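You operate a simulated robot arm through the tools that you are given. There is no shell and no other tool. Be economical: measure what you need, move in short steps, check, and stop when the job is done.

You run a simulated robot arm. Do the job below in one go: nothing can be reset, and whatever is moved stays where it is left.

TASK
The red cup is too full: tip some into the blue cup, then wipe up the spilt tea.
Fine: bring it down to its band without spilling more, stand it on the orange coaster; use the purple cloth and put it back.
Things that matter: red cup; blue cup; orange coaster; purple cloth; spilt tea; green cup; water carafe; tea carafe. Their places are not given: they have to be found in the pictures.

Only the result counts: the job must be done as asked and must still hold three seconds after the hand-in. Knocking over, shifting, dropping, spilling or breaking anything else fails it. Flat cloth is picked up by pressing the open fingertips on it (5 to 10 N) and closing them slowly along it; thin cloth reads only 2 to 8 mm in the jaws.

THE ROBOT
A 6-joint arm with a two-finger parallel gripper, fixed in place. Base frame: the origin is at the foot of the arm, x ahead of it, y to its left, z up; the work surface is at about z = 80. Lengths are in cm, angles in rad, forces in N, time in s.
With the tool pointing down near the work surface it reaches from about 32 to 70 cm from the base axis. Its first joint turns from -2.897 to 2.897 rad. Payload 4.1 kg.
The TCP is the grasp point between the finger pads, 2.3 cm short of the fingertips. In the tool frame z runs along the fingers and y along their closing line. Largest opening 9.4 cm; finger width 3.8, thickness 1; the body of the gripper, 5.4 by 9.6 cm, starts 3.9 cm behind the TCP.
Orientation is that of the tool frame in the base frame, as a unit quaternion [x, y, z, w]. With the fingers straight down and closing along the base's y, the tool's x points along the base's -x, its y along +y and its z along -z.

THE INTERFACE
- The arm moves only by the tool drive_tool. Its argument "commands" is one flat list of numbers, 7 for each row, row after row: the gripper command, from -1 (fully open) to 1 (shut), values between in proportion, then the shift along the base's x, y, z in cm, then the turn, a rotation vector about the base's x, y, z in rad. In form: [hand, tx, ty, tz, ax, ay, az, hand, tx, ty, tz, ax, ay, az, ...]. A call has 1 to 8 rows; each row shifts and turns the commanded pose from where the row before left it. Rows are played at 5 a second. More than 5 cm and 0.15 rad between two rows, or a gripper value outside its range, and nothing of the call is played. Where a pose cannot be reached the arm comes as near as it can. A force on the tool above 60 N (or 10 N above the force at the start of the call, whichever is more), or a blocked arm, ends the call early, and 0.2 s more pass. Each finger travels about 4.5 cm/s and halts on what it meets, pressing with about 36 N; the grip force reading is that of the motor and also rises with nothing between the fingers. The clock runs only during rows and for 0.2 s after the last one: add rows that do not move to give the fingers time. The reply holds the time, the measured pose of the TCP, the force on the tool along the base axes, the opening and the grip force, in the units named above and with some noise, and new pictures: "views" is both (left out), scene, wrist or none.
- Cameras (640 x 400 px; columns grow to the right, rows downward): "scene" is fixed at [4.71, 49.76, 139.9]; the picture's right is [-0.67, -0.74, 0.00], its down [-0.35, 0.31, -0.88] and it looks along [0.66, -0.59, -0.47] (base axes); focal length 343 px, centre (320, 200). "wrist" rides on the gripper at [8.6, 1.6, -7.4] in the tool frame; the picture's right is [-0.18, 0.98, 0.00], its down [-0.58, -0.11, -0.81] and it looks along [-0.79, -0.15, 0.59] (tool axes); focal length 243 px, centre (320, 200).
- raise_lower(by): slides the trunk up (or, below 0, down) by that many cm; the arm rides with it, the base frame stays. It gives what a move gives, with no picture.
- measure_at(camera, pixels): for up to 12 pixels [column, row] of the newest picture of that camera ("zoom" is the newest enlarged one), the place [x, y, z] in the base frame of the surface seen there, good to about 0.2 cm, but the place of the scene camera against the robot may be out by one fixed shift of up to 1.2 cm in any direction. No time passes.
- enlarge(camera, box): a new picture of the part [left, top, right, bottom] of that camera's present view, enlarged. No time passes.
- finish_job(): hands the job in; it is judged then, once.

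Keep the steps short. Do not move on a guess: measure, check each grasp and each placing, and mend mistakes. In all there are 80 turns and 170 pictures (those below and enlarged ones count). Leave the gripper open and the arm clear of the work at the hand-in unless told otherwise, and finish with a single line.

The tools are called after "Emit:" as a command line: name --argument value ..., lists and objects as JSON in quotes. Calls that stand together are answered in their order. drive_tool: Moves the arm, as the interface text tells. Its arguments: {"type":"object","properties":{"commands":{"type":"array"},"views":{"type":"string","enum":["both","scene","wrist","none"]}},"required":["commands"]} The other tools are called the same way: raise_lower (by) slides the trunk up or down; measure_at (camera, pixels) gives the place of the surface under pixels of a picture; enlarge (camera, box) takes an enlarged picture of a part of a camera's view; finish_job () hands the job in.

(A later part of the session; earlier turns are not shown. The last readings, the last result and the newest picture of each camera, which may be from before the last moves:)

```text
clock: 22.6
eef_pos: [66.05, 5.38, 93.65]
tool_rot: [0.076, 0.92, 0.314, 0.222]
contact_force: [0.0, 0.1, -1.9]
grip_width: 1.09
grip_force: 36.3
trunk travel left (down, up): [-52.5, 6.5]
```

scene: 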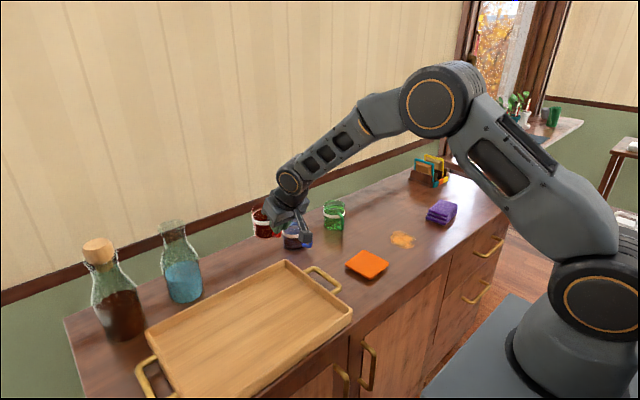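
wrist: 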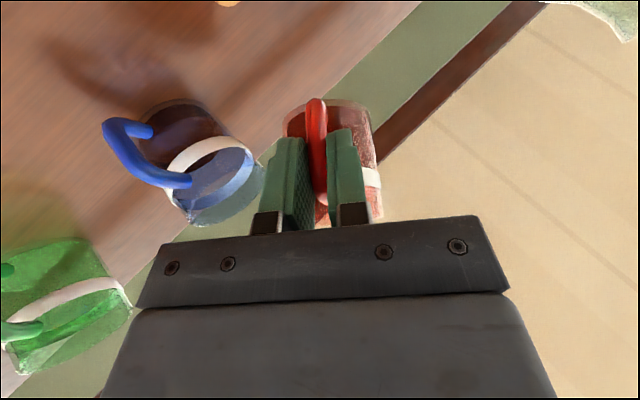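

It settled at 0.66 rad. I return upright and back off to check.

Emit:
drive_tool --commands '[1, 0, 0.0, 0.1, -0.05, 0, 0, 1, 0, 0.1, 0.3, -0.09, 0, 0, 1, 0, 0.4, 0.3, -0.1, 0, 0, 1, 0, 0.6, 0.3, -0.12, 0, 0, 1, 0, 0.8, 0.3, -0.12, 0, 0, 1, 0, 0.8, 0.2, -0.11, 0, 0, 1, 0, 0.7, 0, -0.07, 0, 0, 1, 0, 0, 0, 0, 0, 0]'

Emit:
enlarge --camera "scene" --box '[260, 198, 304, 243]'

```text
clock: 24.4
eef_pos: [65.92, 8.84, 95.12]
tool_rot: [-0.001, 0.972, -0.001, 0.234]
contact_force: [-0.1, 0.8, -0.9]
grip_width: 1.1
grip_force: 36.0
trunk travel left (down, up): [-52.5, 6.5]
```

scene: 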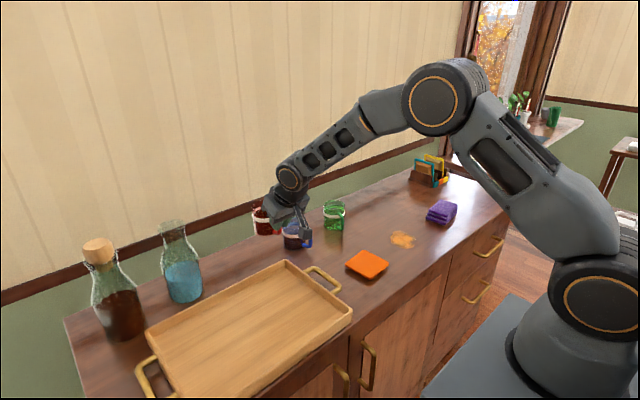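
wrist: 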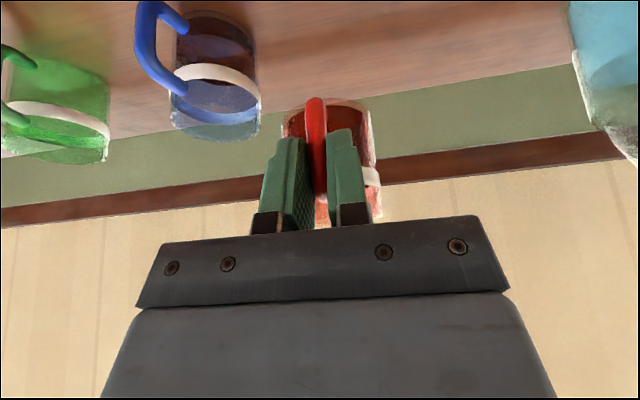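

```text
8.89 times, centred on (282, 220) of scene
```

zoom: 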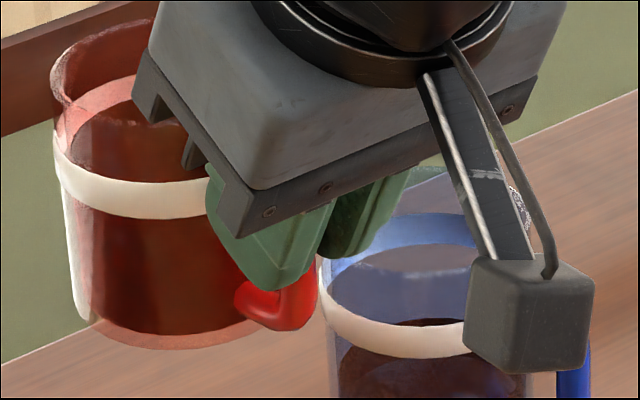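

The back of the white band shows above the tea while its lower part is hidden, so the level is now inside the band. Next is the coaster, so I measure its corners.

Emit:
enlarge --camera "scene" --box '[330, 220, 430, 285]'

Emit:
measure_at --camera "scene" --pixels '[[347, 264], [365, 251], [387, 264], [370, 276], [366, 263], [392, 240], [414, 240], [402, 233], [401, 247], [404, 239]]'

```text
6.15 times, centred on (380, 252) of scene
```

zoom: 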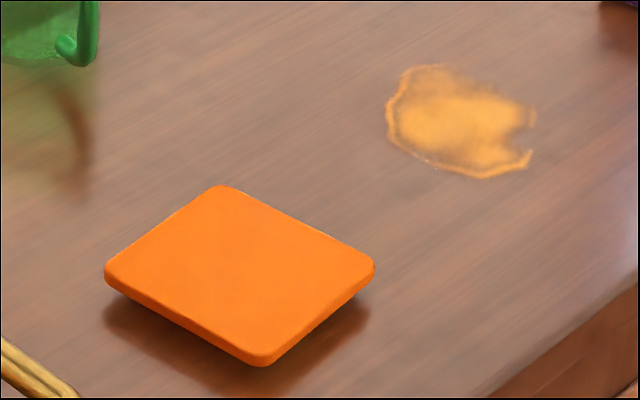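

```text
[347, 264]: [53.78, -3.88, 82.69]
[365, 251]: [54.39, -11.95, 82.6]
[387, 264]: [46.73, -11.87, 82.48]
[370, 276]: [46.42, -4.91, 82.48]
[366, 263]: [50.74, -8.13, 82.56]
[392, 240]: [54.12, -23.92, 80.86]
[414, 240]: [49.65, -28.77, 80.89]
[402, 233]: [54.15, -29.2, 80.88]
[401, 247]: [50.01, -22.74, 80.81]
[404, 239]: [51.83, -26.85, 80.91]
```

The coaster centre is about (50.4, -8.2), top z 81.6. I carry the cup back and sideways at a height that clears everything.

Emit:
drive_tool --commands '[1, -0.8, 0, 0.3, 0, 0, 0, 1, -1.6, 0, 0.3, 0, 0, 0, 1, -2, 0, 0.3, 0, 0, 0, 1, -2, -0.8, 0, 0, 0, 0, 1, -2, -1.5, 0, 0, 0, 0, 1, -2, -2, 0, 0, 0, 0, 1, -2, -2, 0, 0, 0, 0, 1, -2, -2, 0, 0, 0, 0]' --views "none"

Emit:
drive_tool --commands '[1, -2, -2, 0, 0, 0, 0, 1, -1.8, -2, 0, 0, 0, 0, 1, -1.6, -1.8, 0, 0, 0, 0, 1, -1.2, -1.5, -0.5, 0, 0, 0, 1, -0.5, -1, -1, 0, 0, 0, 1, 0, -0.4, -1, 0, 0, 0, 1, 0, 0, -0.8, 0, 0, 0, 1, 0, 0, 0, 0, 0, 0]'

Emit:
enlarge --camera "scene" --box '[320, 190, 440, 290]'

```text
clock: 26.2
eef_pos: [51.34, 0.59, 96.1]
tool_rot: [-0.001, 0.972, 0.0, 0.234]
contact_force: [0.4, -0.3, -2.3]
grip_width: 1.1
grip_force: 35.9
trunk travel left (down, up): [-52.5, 6.5]
```

```text
clock: 28.0
eef_pos: [44.44, -8.04, 92.67]
tool_rot: [-0.001, 0.972, -0.001, 0.234]
contact_force: [-0.2, -0.2, -2.1]
grip_width: 1.08
grip_force: 35.6
trunk travel left (down, up): [-52.5, 6.5]
```

scene: 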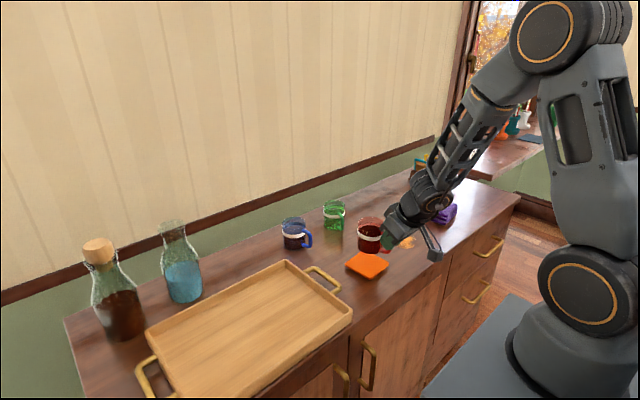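
wrist: 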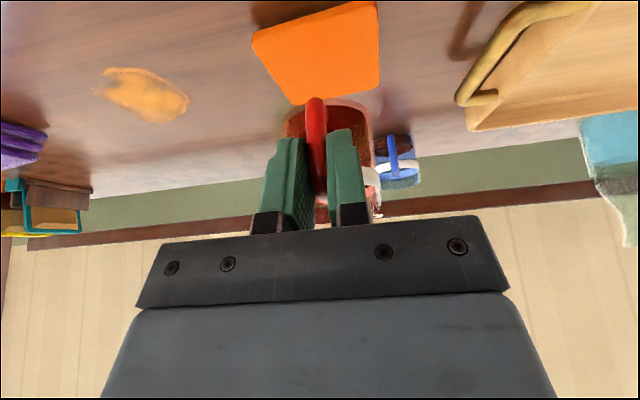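

```text
4.00 times, centred on (380, 240) of scene
```

zoom: 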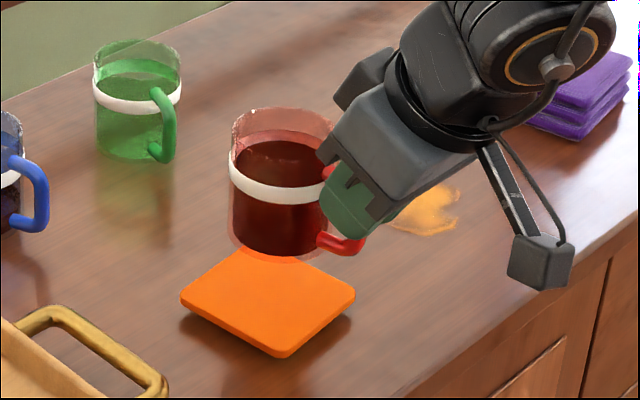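

The tea surface lies within the band. I measure the coaster with the wrist camera and the red cup's band with the scene camera to align them.

Emit:
measure_at --camera "wrist" --pixels '[[255, 37], [374, 3], [380, 85], [300, 102], [324, 60], [365, 130], [120, 70], [185, 105], [140, 90], [372, 180], [370, 150]]'

Emit:
measure_at --camera "zoom" --pixels '[[232, 175], [245, 190], [265, 196], [290, 197], [310, 194], [256, 150], [280, 132], [300, 135], [185, 296], [353, 296], [262, 253], [235, 240]]'

```text
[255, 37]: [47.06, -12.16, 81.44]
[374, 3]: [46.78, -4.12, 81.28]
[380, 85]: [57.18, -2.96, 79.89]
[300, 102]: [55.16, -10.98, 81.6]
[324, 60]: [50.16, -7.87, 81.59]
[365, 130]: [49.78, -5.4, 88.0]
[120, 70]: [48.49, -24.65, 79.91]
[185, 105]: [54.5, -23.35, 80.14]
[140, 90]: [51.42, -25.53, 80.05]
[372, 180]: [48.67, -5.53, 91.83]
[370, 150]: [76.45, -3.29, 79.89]
```

```text
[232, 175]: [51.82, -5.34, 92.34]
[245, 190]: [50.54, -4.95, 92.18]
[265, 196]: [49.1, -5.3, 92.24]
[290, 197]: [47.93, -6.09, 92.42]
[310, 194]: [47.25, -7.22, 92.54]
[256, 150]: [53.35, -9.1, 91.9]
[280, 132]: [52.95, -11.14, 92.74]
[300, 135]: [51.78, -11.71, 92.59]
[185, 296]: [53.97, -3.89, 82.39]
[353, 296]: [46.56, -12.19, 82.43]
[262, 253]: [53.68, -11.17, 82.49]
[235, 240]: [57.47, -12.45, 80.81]
```

The cup centre is about (50.65, -8.35) against the coaster's (50.3, -8.15), both in the scene frame. I shift (-0.3, +0.15), lower most of the way, then creep down.

Emit:
drive_tool --commands '[1, -0.15, 0.1, -0.8, 0, 0, 0, 1, -0.15, 0.05, -1, 0, 0, 0, 1, 0, 0, -1, 0, 0, 0, 1, 0, 0, -0.8, 0, 0, 0, 1, 0, 0, -0.5, 0, 0, 0, 1, 0, 0, 0, 0, 0, 0]'

Emit:
enlarge --camera "scene" --box '[330, 210, 430, 285]'

```text
clock: 29.4
eef_pos: [44.05, -7.98, 88.58]
tool_rot: [0.0, 0.972, -0.001, 0.234]
contact_force: [0.5, 0.5, -1.2]
grip_width: 1.1
grip_force: 35.8
trunk travel left (down, up): [-52.5, 6.5]
```

scene: 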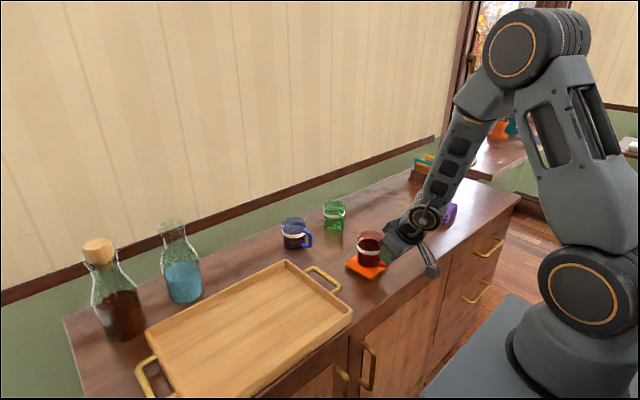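
wrist: 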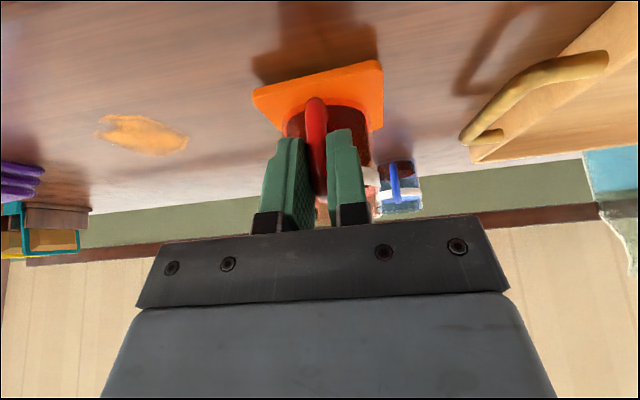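

```text
5.33 times, centred on (380, 248) of scene
```

zoom: 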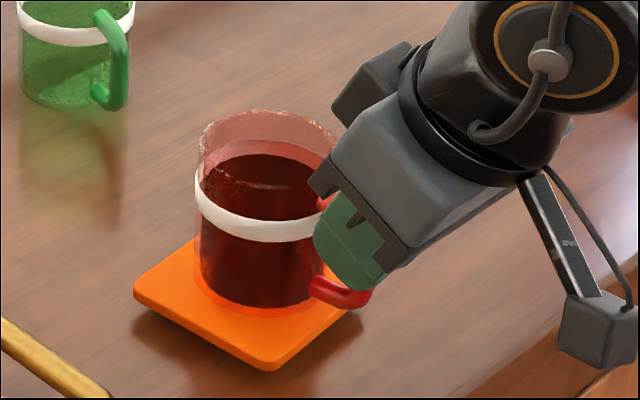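

Well placed, about 0.6 cm above the coaster. I creep down in 0.15 cm steps and watch the force.

Emit:
drive_tool --commands '[1, 0, 0, -0.2, 0, 0, 0, 1, 0, 0, -0.15, 0, 0, 0, 1, 0, 0, -0.15, 0, 0, 0, 1, 0, 0, 0, 0, 0, 0]' --views "none"

```text
clock: 30.4
eef_pos: [44.11, -7.98, 88.08]
tool_rot: [0.0, 0.972, 0.0, 0.234]
contact_force: [-0.7, 0.0, 1.9]
grip_width: 1.09
grip_force: 36.3
trunk travel left (down, up): [-52.5, 6.5]
```

Emit:
drive_tool --commands '[1, 0, 0, -0.1, 0, 0, 0, 1, 0, 0, 0, 0, 0, 0]' --views "scene"

Emit:
enlarge --camera "scene" --box '[330, 210, 430, 285]'

```text
clock: 31.0
eef_pos: [44.21, -7.96, 88.07]
tool_rot: [0.0, 0.972, 0.0, 0.236]
contact_force: [-1.2, -0.5, 12.9]
grip_width: 1.11
grip_force: 36.1
trunk travel left (down, up): [-52.5, 6.5]
```

scene: 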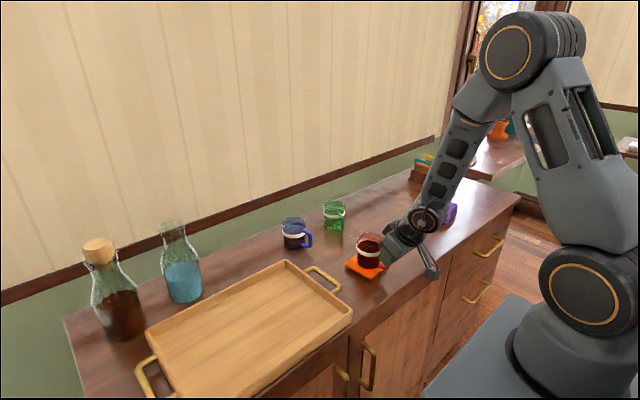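

```text
5.33 times, centred on (380, 248) of scene
```

zoom: 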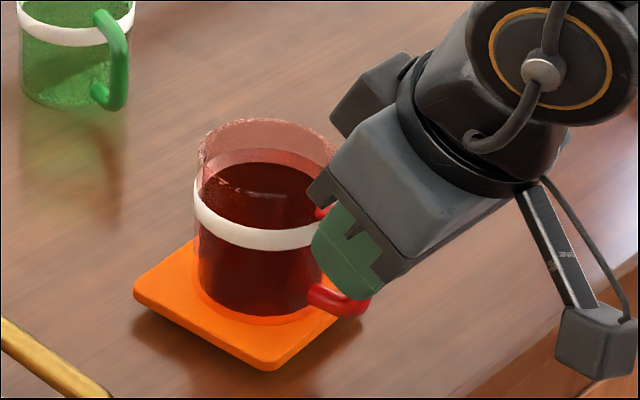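

Seated with 13 N. I relax 0.08 cm and open slowly, only to about 2.8 cm.

Emit:
drive_tool --commands '[1, 0, 0, 0.08, 0, 0, 0, 0.75, 0, 0, 0, 0, 0, 0, 0.7, 0, 0, 0, 0, 0, 0, 0.6, 0, 0, 0, 0, 0, 0, 0.5, 0, 0, 0, 0, 0, 0, 0.4, 0, 0, 0, 0, 0, 0, 0.4, 0, 0, 0, 0, 0, 0]'

Emit:
enlarge --camera "wrist" --box '[220, 50, 420, 240]'

```text
clock: 32.6
eef_pos: [44.06, -7.95, 88.08]
tool_rot: [0.0, 0.972, -0.001, 0.234]
contact_force: [0.0, -0.3, 0.4]
grip_width: 2.81
grip_force: 0.0
trunk travel left (down, up): [-52.5, 6.5]
```

scene: 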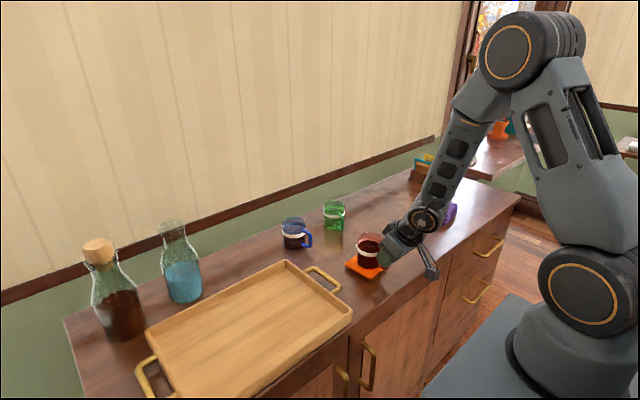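
wrist: 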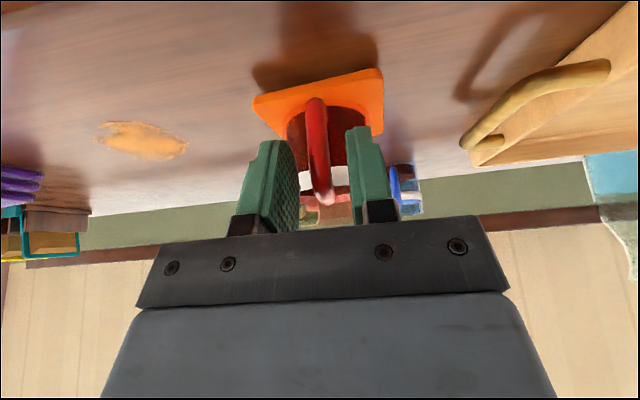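

```text
2.11 times, centred on (320, 145) of wrist
```

zoom: 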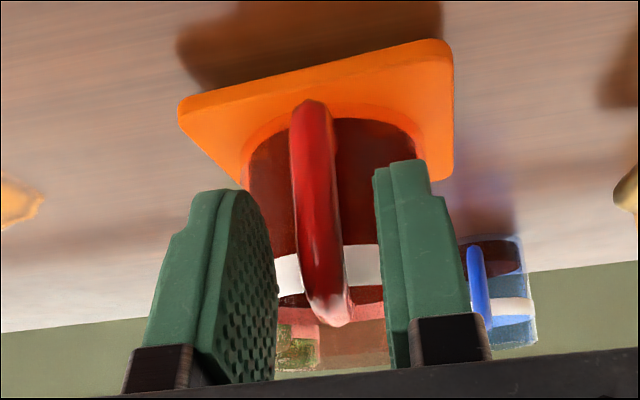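

The cup stands free on the coaster with both fingers clear of the handle. I withdraw back along the tool axis.

Emit:
drive_tool --commands '[0.4, -0.45, 0, 0.9, 0, 0, 0, 0.4, -0.9, 0, 1.8, 0, 0, 0, 0.4, -0.9, 0, 1.8, 0, 0, 0, 0.4, -0.9, 0, 1.8, 0, 0, 0, 0.4, -0.9, 0, 1.8, 0, 0, 0, 0.4, -0.9, -2, 3, 0, 0.1, 0, 0.4, 0, -3, 3, 0, 0.12, 0, 0.4, 0, -3, 2, 0, 0.12, 0]'

Emit:
enlarge --camera "scene" --box '[340, 210, 400, 285]'

```text
clock: 34.4
eef_pos: [39.17, -16.17, 104.09]
tool_rot: [0.0, 0.998, -0.001, 0.065]
contact_force: [-0.8, -0.9, 0.2]
grip_width: 2.82
grip_force: 0.0
trunk travel left (down, up): [-52.5, 6.5]
```

scene: 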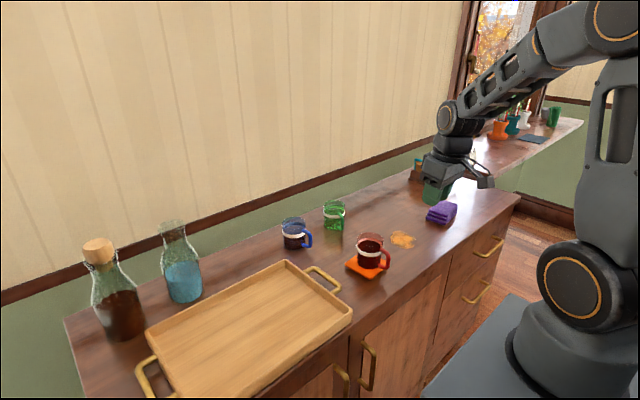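
wrist: 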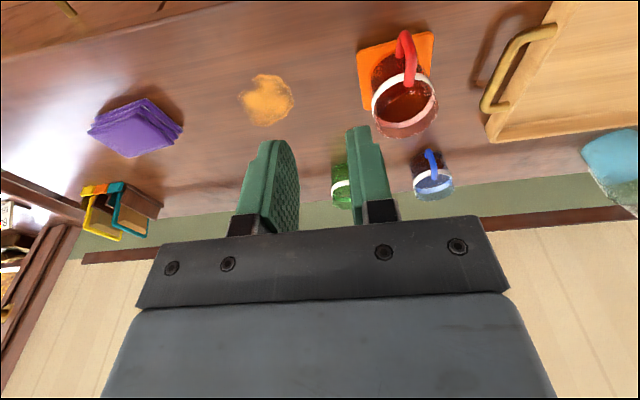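

```text
5.33 times, centred on (370, 248) of scene
```

zoom: 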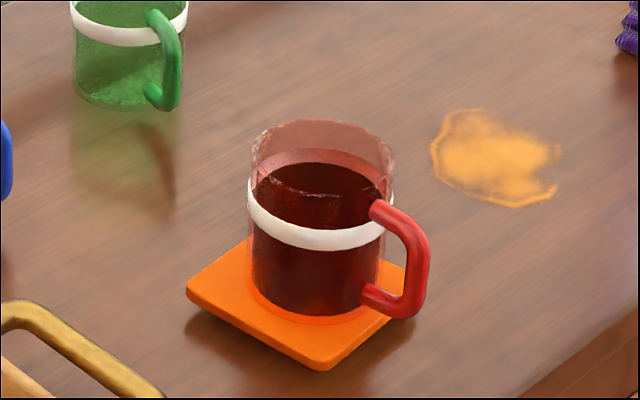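

The red cup is upright on the coaster with tea at mid-band. I open the gripper, straighten the tool and move to view the cloth from closer.

Emit:
drive_tool --commands '[-1, 0, -3, 0, 0, 0.13, 0, -1, 0.5, -4, 0, 0, 0, 0, -1, 0.5, -4, 0, 0, 0, 0, -1, 0.5, -4, 0, 0, 0, 0, -1, 0.5, -4, -1, 0, 0, 0, -1, 0.5, -3, -2, 0, 0, 0, -1, 0.5, -2, -2, 0, 0, 0]'

Emit:
enlarge --camera "wrist" --box '[160, 0, 480, 200]'

Emit:
enlarge --camera "scene" --box '[410, 180, 480, 240]'

```text
clock: 36.0
eef_pos: [42.15, -40.07, 99.11]
tool_rot: [0.0, 1.0, -0.001, 0.001]
contact_force: [1.0, 1.1, 0.3]
grip_width: 9.41
grip_force: 0.1
trunk travel left (down, up): [-52.5, 6.5]
```

scene: 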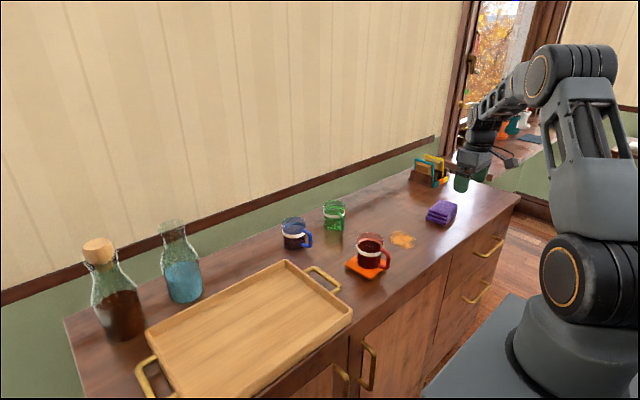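
wrist: 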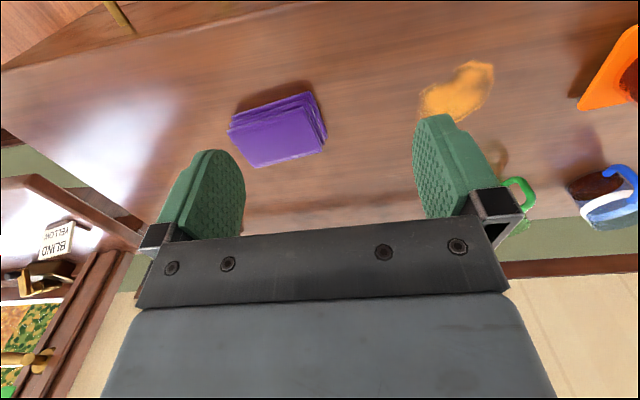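

```text
2.00 times, centred on (320, 100) of wrist
```

zoom: 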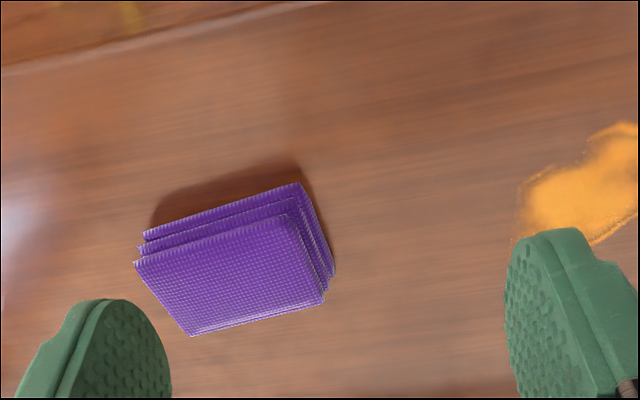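

```text
6.67 times, centred on (445, 210) of scene
```

zoom: 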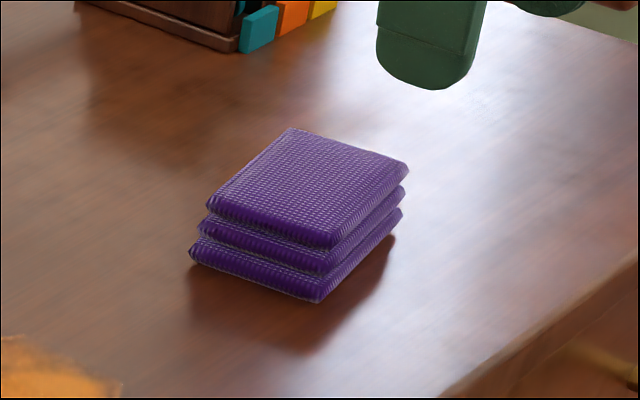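

The cloth is a folded stack of three layers. I'll measure its corners with both cameras.

Emit:
measure_at --camera "zoom" --pixels '[[291, 130], [404, 167], [332, 243], [210, 202], [310, 185], [192, 255], [318, 298], [399, 215], [331, 262], [200, 240], [265, 165], [370, 205]]'

Emit:
measure_at --camera "wrist" --pixels '[[229, 132], [303, 108], [320, 151], [256, 166], [275, 140], [233, 116], [309, 93], [326, 134]]'

```text
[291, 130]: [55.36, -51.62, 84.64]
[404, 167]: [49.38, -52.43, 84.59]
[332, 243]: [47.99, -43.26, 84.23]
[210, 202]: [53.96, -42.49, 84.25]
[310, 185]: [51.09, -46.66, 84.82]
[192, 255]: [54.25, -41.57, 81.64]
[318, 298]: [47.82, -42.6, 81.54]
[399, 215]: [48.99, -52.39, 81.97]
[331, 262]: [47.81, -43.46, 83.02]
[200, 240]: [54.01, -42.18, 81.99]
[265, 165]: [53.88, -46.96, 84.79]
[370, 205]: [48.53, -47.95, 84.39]
```

```text
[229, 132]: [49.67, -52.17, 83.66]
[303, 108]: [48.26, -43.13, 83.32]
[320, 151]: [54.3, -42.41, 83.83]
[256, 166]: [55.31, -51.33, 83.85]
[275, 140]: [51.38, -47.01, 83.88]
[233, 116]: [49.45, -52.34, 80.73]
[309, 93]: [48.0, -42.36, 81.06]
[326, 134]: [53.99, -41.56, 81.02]
```

The cloth is 6.2 × 9.2 cm, 3.8 high, centre (51.8, -47.1), turned about 8.5°. I'll grip across the short side, so I yaw -1.42 while moving above it.

Emit:
drive_tool --commands '[-1, 1, -0.7, 0, 0, 0, -0.142, -1, 1, -0.7, 0, 0, 0, -0.142, -1, 1, -0.7, 0, 0, 0, -0.142, -1, 1, -0.7, 0, 0, 0, -0.142, -1, 1, -0.7, 0, 0, 0, -0.142, -1, 1, -0.7, 0, 0, 0, -0.142, -1, 1, -0.7, 0, 0, 0, -0.142, -1, 1, -0.7, 0, 0, 0, -0.142]' --views "none"

Emit:
drive_tool --commands '[-1, 1, -0.7, 0, 0, 0, -0.142, -1, 0.6, -0.7, 0, 0, 0, -0.142, -1, 0, 0, -2, 0, 0, 0, -1, 0, 0, -2, 0, 0, 0, -1, 0, 0, 0, 0, 0, 0]'

```text
clock: 37.8
eef_pos: [50.17, -45.49, 99.22]
tool_rot: [0.54, 0.842, -0.001, 0.0]
contact_force: [0.4, 0.3, 0.2]
grip_width: 9.43
grip_force: 0.1
trunk travel left (down, up): [-52.5, 6.5]
```

```text
clock: 39.0
eef_pos: [51.33, -46.4, 95.12]
tool_rot: [0.652, 0.758, -0.002, -0.001]
contact_force: [-0.9, -0.4, -0.6]
grip_width: 9.38
grip_force: 0.0
out of reach, approached as far as the arm can: row 2
trunk travel left (down, up): [-52.5, 6.5]
```

scene: 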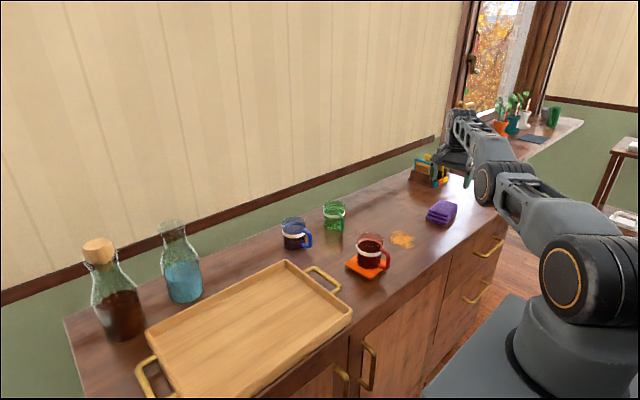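
wrist: 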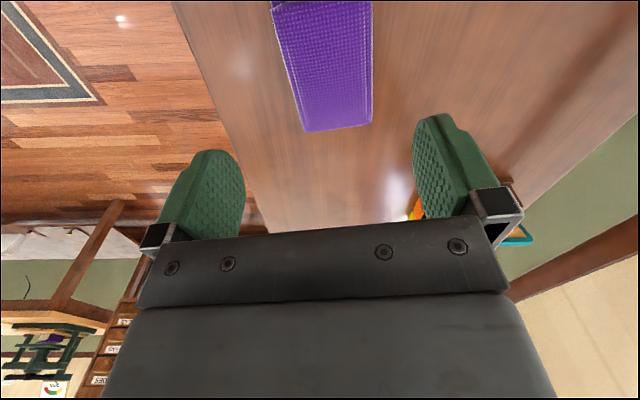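

The cloth is nearly at the reach limit: I'm 0.7 cm short in y, which is harmless along its long side. Reach improves lower down, so I descend in steps.

Emit:
drive_tool --commands '[-1, 0, 0, -2, 0, 0, 0, -1, 0, 0, -2, 0, 0, 0, -1, 0, 0, -2, 0, 0, 0, -1, 0, 0, -1.5, 0, 0, 0, -1, 0, 0, 0, 0, 0, 0]'

Emit:
enlarge --camera "wrist" --box '[160, 0, 480, 200]'

Emit:
enlarge --camera "scene" --box '[400, 150, 500, 240]'

```text
clock: 40.2
eef_pos: [51.38, -46.42, 87.6]
tool_rot: [0.652, 0.758, -0.002, 0.001]
contact_force: [-0.1, 0.1, 0.4]
grip_width: 9.4
grip_force: 0.1
trunk travel left (down, up): [-52.5, 6.5]
```

scene: 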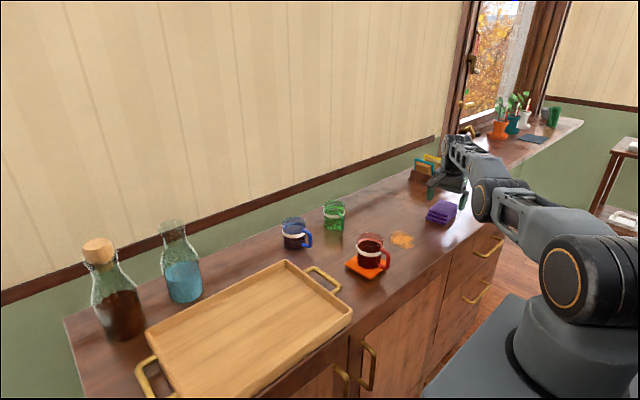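
wrist: 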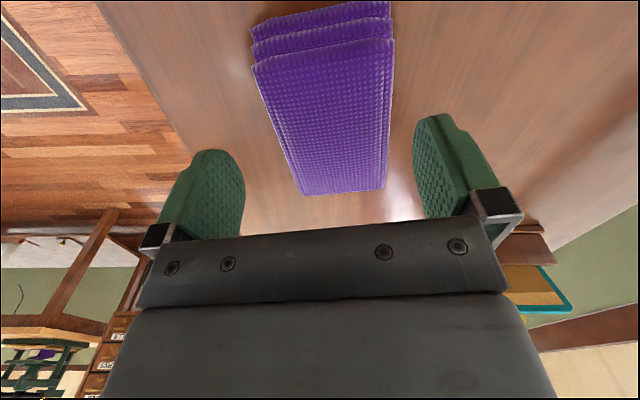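

```text
2.00 times, centred on (320, 100) of wrist
```

zoom: 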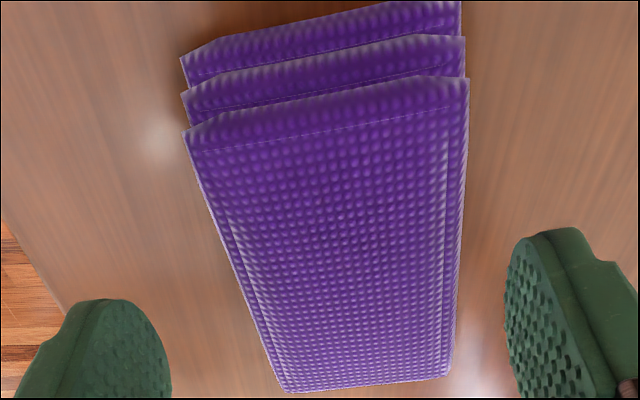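

```text
4.44 times, centred on (450, 195) of scene
```

zoom: 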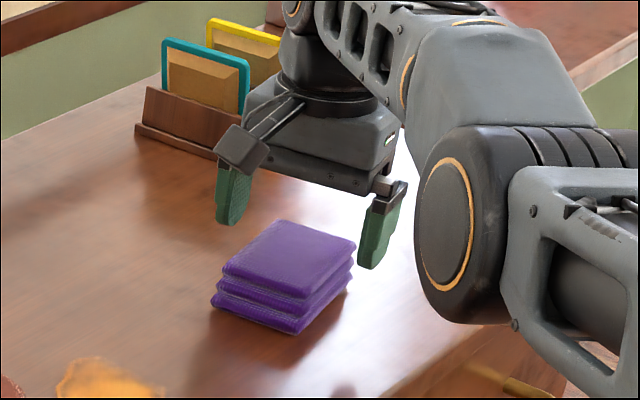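

Both fingers straddle the stack. I check the distance to the organiser first.

Emit:
measure_at --camera "zoom" --pixels '[[180, 145], [215, 155], [140, 130], [230, 215], [375, 262], [240, 155], [205, 85], [290, 250]]'

Emit:
drive_tool --commands '[-1, 0.3, 0.2, -1.2, 0, 0, 0, -1, 0, 0, -1.2, 0, 0, 0, -1, 0, 0, -1.0, 0, 0, 0, -1, 0, 0, -0.6, 0, 0, 0, -1, 0, 0, 0, 0, 0, 0]'

Emit:
enlarge --camera "scene" --box '[400, 150, 500, 240]'

```text
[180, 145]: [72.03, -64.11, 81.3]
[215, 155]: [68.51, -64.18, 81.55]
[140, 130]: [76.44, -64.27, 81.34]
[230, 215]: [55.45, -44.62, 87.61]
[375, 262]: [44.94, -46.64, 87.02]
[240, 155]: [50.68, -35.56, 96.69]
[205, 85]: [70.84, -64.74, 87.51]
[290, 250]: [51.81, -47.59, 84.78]
```

```text
clock: 41.4
eef_pos: [51.47, -46.15, 83.59]
tool_rot: [0.653, 0.758, -0.001, -0.001]
contact_force: [-0.4, 0.3, -0.1]
grip_width: 9.42
grip_force: 0.0
trunk travel left (down, up): [-52.5, 6.5]
```

scene: 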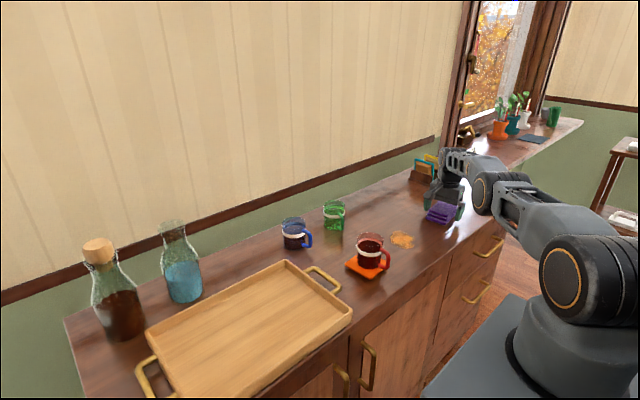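
wrist: 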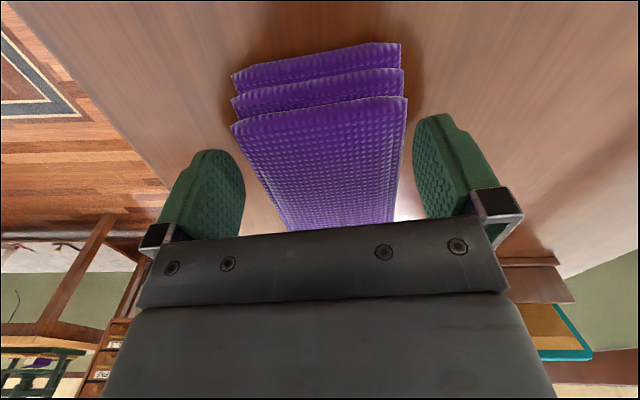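

```text
4.44 times, centred on (450, 195) of scene
```

zoom: 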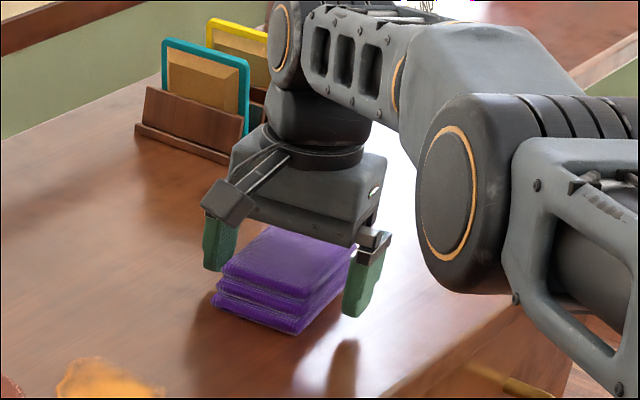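

Clear of everything. The cloth is a bit nearer the far (+x) finger, so I shift +0.4 in x, drop to z 82.8 and close slowly.

Emit:
drive_tool --commands '[-1, 0.4, 0.2, -0.4, 0, 0, 0, -1, 0, 0, -0.4, 0, 0, 0, -0.7, 0, 0, 0, 0, 0, 0, -0.5, 0, 0, 0, 0, 0, 0, -0.4, 0, 0, 0, 0, 0, 0, -0.3, 0, 0, 0, 0, 0, 0, -0.2, 0, 0, 0, 0, 0, 0, -0.1, 0, 0, 0, 0, 0, 0]'

Emit:
enlarge --camera "scene" --box '[400, 150, 500, 240]'

```text
clock: 43.2
eef_pos: [51.65, -45.75, 82.75]
tool_rot: [0.653, 0.758, -0.002, 0.0]
contact_force: [0.0, 0.2, 0.7]
grip_width: 5.92
grip_force: 36.4
out of reach, approached as far as the arm can: row 2
trunk travel left (down, up): [-52.5, 6.5]
```

scene: 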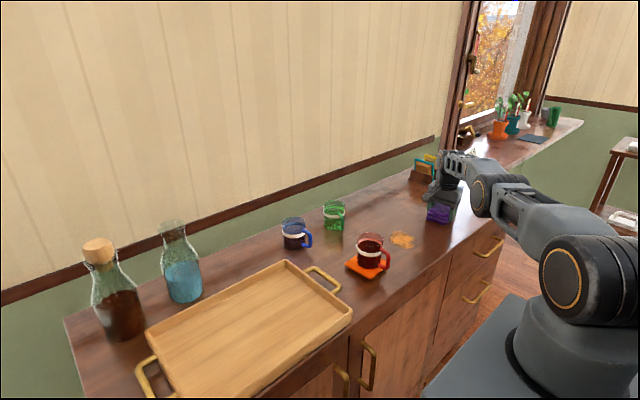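
wrist: 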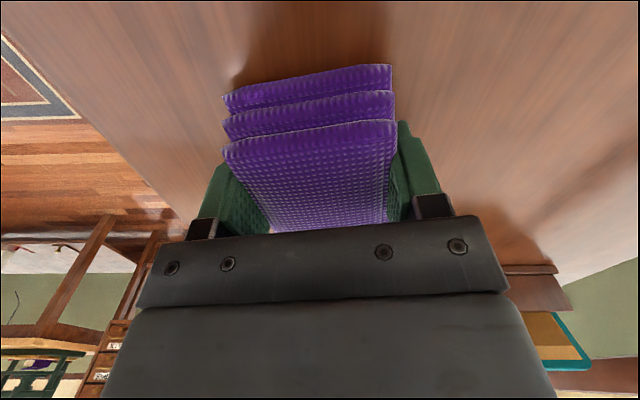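

```text
4.44 times, centred on (450, 195) of scene
```

zoom: 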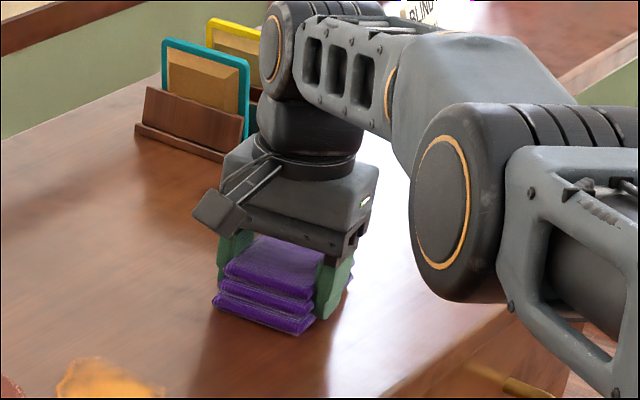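

Gripped at 5.9 cm, 36 N; the grasp pose is (51.65, -45.75, 82.75). I lift 4 cm and check.

Emit:
drive_tool --commands '[0.3, 0, 0, 0, 0, 0, 0, 0.3, 0, 0, 0.7, 0, 0, 0, 0.3, 0, 0.5, 1, 0, 0, 0, 0.3, 0, 0.5, 1.2, 0, 0, 0, 0.3, 0, 0.5, 1.2, 0, 0, 0, 0.3, 0, 0, 0, 0, 0, 0]'

Emit:
enlarge --camera "scene" --box '[390, 150, 490, 250]'

```text
clock: 44.6
eef_pos: [51.78, -44.08, 86.9]
tool_rot: [0.652, 0.758, -0.002, 0.001]
contact_force: [0.0, -0.5, 0.1]
grip_width: 5.93
grip_force: 35.7
trunk travel left (down, up): [-52.5, 6.5]
```

scene: 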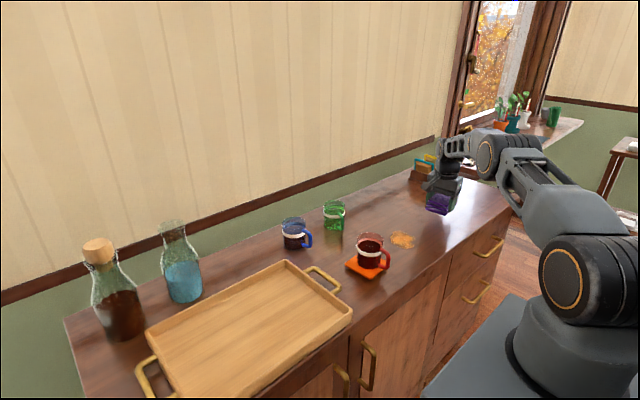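
wrist: 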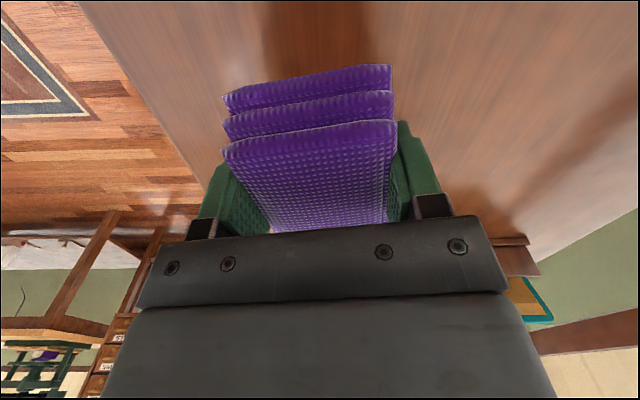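

```text
4.00 times, centred on (440, 200) of scene
```

zoom: 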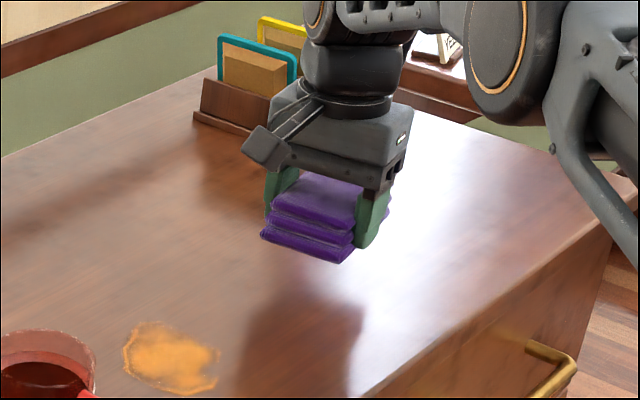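

The stack is lifted cleanly. I carry it to the robot side of the spill, to TCP (46, -25.2), keeping the camera box clear of the red cup.

Emit:
drive_tool --commands '[0.3, -0.4, 1.5, 0, 0, 0, 0, 0.3, -0.8, 2.7, 0, 0, 0, 0, 0.3, -1, 3, 0, 0, 0, 0, 0.3, -1, 3, 0, 0, 0, 0, 0.3, -1, 3, 0, 0, 0, 0, 0.3, -1, 3, 0, 0, 0, 0, 0.3, -0.6, 2.2, 0, 0, 0, 0, 0.3, 0, 0.5, -1, 0, 0, 0]' --views "none"

Emit:
drive_tool --commands '[0.3, 0, 0, -1, 0, 0, 0, 0.3, 0, 0, -1, 0, 0, 0, 0.3, 0, 0, -0.7, 0, 0, 0, 0.3, 0, 0, 0, 0, 0, 0]'

Emit:
enlarge --camera "scene" --box '[340, 190, 460, 290]'

```text
clock: 46.4
eef_pos: [45.73, -25.18, 85.86]
tool_rot: [0.652, 0.758, -0.002, 0.0]
contact_force: [-0.5, 0.2, -0.6]
grip_width: 5.95
grip_force: 35.9
trunk travel left (down, up): [-52.5, 6.5]
```

```text
clock: 47.4
eef_pos: [45.77, -25.51, 83.21]
tool_rot: [0.652, 0.758, -0.001, 0.001]
contact_force: [0.1, -0.4, -0.4]
grip_width: 5.92
grip_force: 36.1
trunk travel left (down, up): [-52.5, 6.5]
```

scene: 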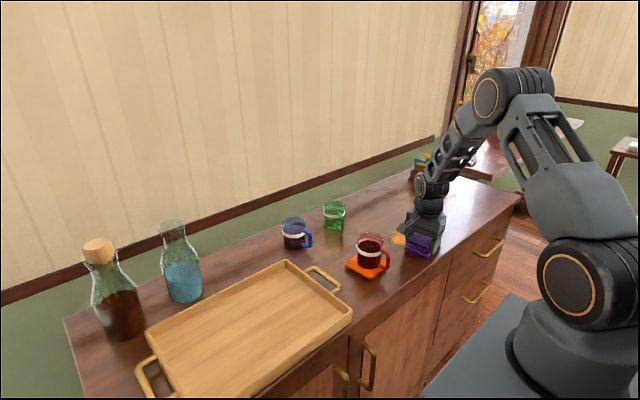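
wrist: 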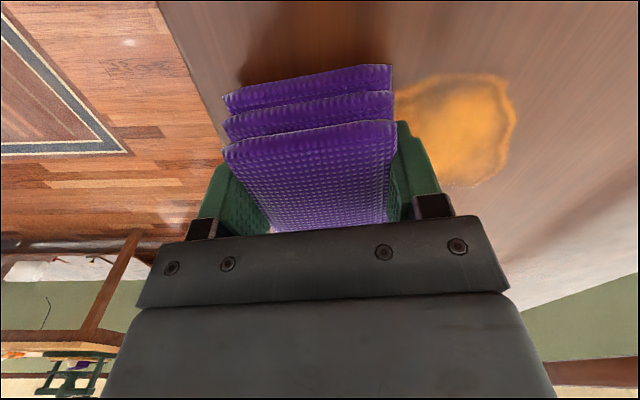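

```text
4.00 times, centred on (400, 240) of scene
```

zoom: 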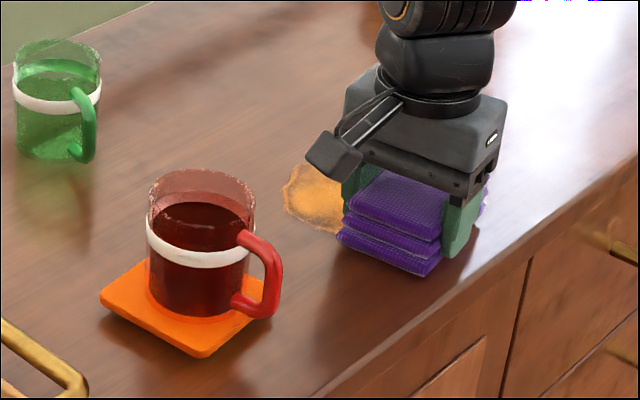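

Positioned, with the spill right beside the cloth's leading side. I lower gently to contact.

Emit:
drive_tool --commands '[0.3, 0, 0, -0.25, 0, 0, 0, 0.3, 0, 0, -0.15, 0, 0, 0, 0.3, 0, 0, -0.1, 0, 0, 0, 0.3, 0, 0, 0, 0, 0, 0]' --views "none"

```text
clock: 48.4
eef_pos: [45.78, -25.43, 82.79]
tool_rot: [0.652, 0.758, -0.001, 0.0]
contact_force: [-0.2, -1.2, 3.5]
grip_width: 5.94
grip_force: 36.1
trunk travel left (down, up): [-52.5, 6.5]
```

Contact at 3.5 N. I press a touch more and drag slowly across the spill in +x.

Emit:
drive_tool --commands '[0.3, 0, 0, -0.04, 0, 0, 0, 0.3, 1.5, 0, 0, 0, 0, 0, 0.3, 1.7, 0, 0, 0, 0, 0, 0.3, 1.7, 0, 0, 0, 0, 0, 0.3, 1.7, 0, 0, 0, 0, 0, 0.3, 1.7, 0, 0, 0, 0, 0, 0.3, 1.7, 0, 0, 0, 0, 0, 0.3, 1.5, 0, 0, 0, 0, 0]'

Emit:
enlarge --camera "scene" --box '[340, 190, 460, 290]'

```text
clock: 50.2
eef_pos: [57.15, -25.28, 82.73]
tool_rot: [0.652, 0.758, 0.0, 0.002]
contact_force: [-3.4, -0.9, 7.9]
grip_width: 5.92
grip_force: 36.0
trunk travel left (down, up): [-52.5, 6.5]
```

scene: 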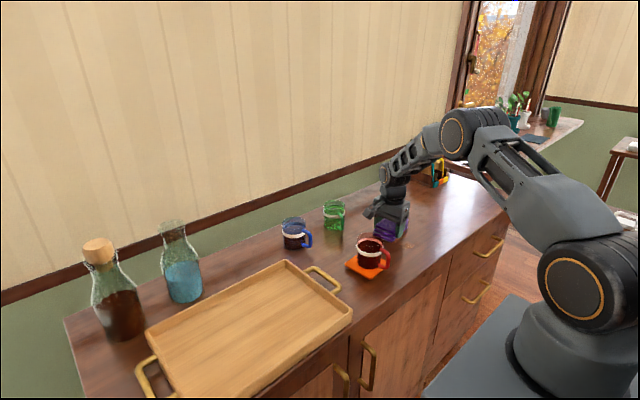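
wrist: 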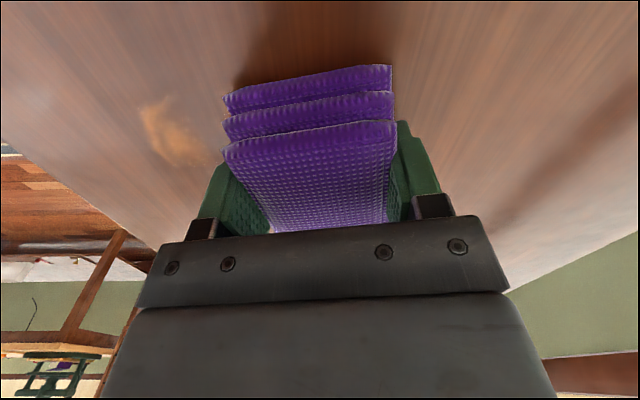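

```text
4.00 times, centred on (400, 240) of scene
```

zoom: 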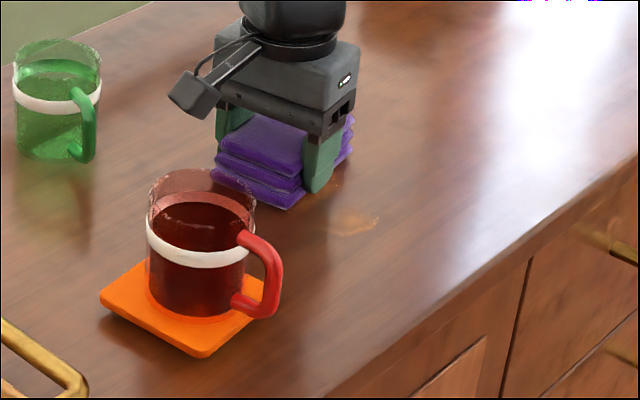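

Most of it is gone; a faint patch remains behind the cloth at wrist (170,135). I drag back over it.

Emit:
drive_tool --commands '[0.3, -1.5, 0, 0, 0, 0, 0, 0.3, -1.7, 0, 0, 0, 0, 0, 0.3, -1.7, 0, 0, 0, 0, 0, 0.3, -1.7, 0, 0, 0, 0, 0, 0.3, -1.7, 0, 0, 0, 0, 0, 0.3, -1.7, 0, 0, 0, 0, 0, 0.3, -1.5, 0, 0, 0, 0, 0]' --views "wrist"

Emit:
drive_tool --commands '[0.3, 1.5, 0, 0, 0, 0, 0, 0.3, 1.7, 0, 0, 0, 0, 0, 0.3, 1.7, 0, 0, 0, 0, 0, 0.3, 1.7, 0, 0, 0, 0, 0, 0.3, 1.7, 0, 0, 0, 0, 0, 0.3, 1.7, 0, 0, 0, 0, 0, 0.3, 1.5, 0, 0, 0, 0, 0]'

Emit:
enlarge --camera "scene" --box '[340, 190, 460, 290]'

```text
clock: 51.8
eef_pos: [45.68, -25.42, 82.66]
tool_rot: [0.652, 0.758, -0.002, -0.001]
contact_force: [1.5, 0.5, 9.7]
grip_width: 5.93
grip_force: 35.9
trunk travel left (down, up): [-52.5, 6.5]
```

wrist: 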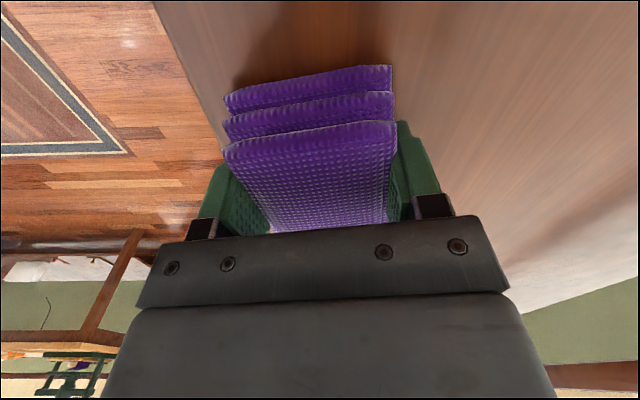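

```text
clock: 53.4
eef_pos: [57.25, -25.15, 82.81]
tool_rot: [0.652, 0.758, -0.001, 0.0]
contact_force: [-1.6, 0.7, 7.0]
grip_width: 5.94
grip_force: 36.3
trunk travel left (down, up): [-52.5, 6.5]
```

scene: 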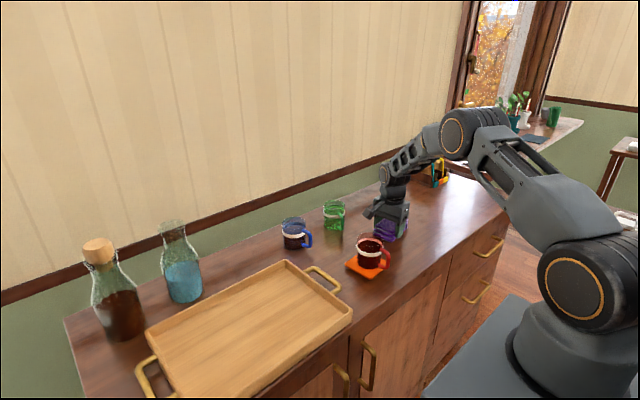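
wrist: 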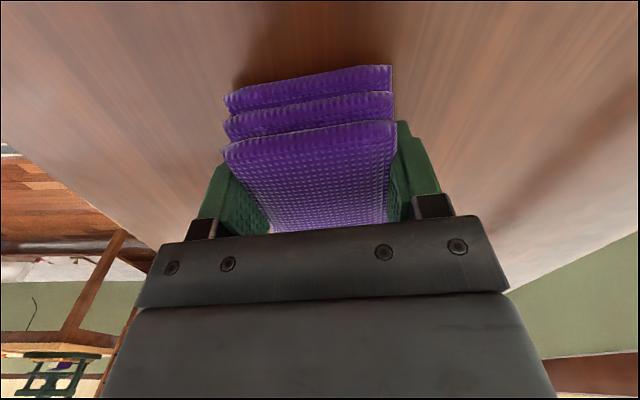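

```text
4.00 times, centred on (400, 240) of scene
```

zoom: 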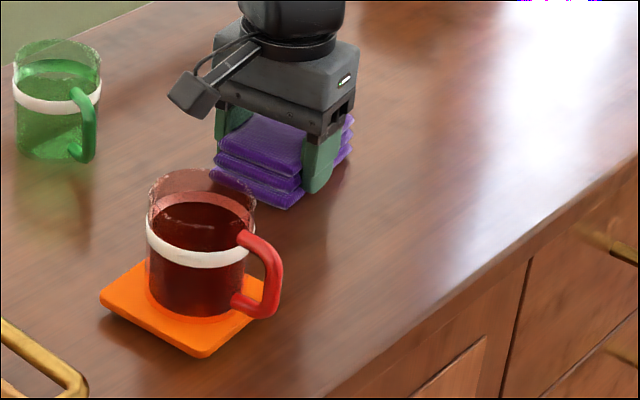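

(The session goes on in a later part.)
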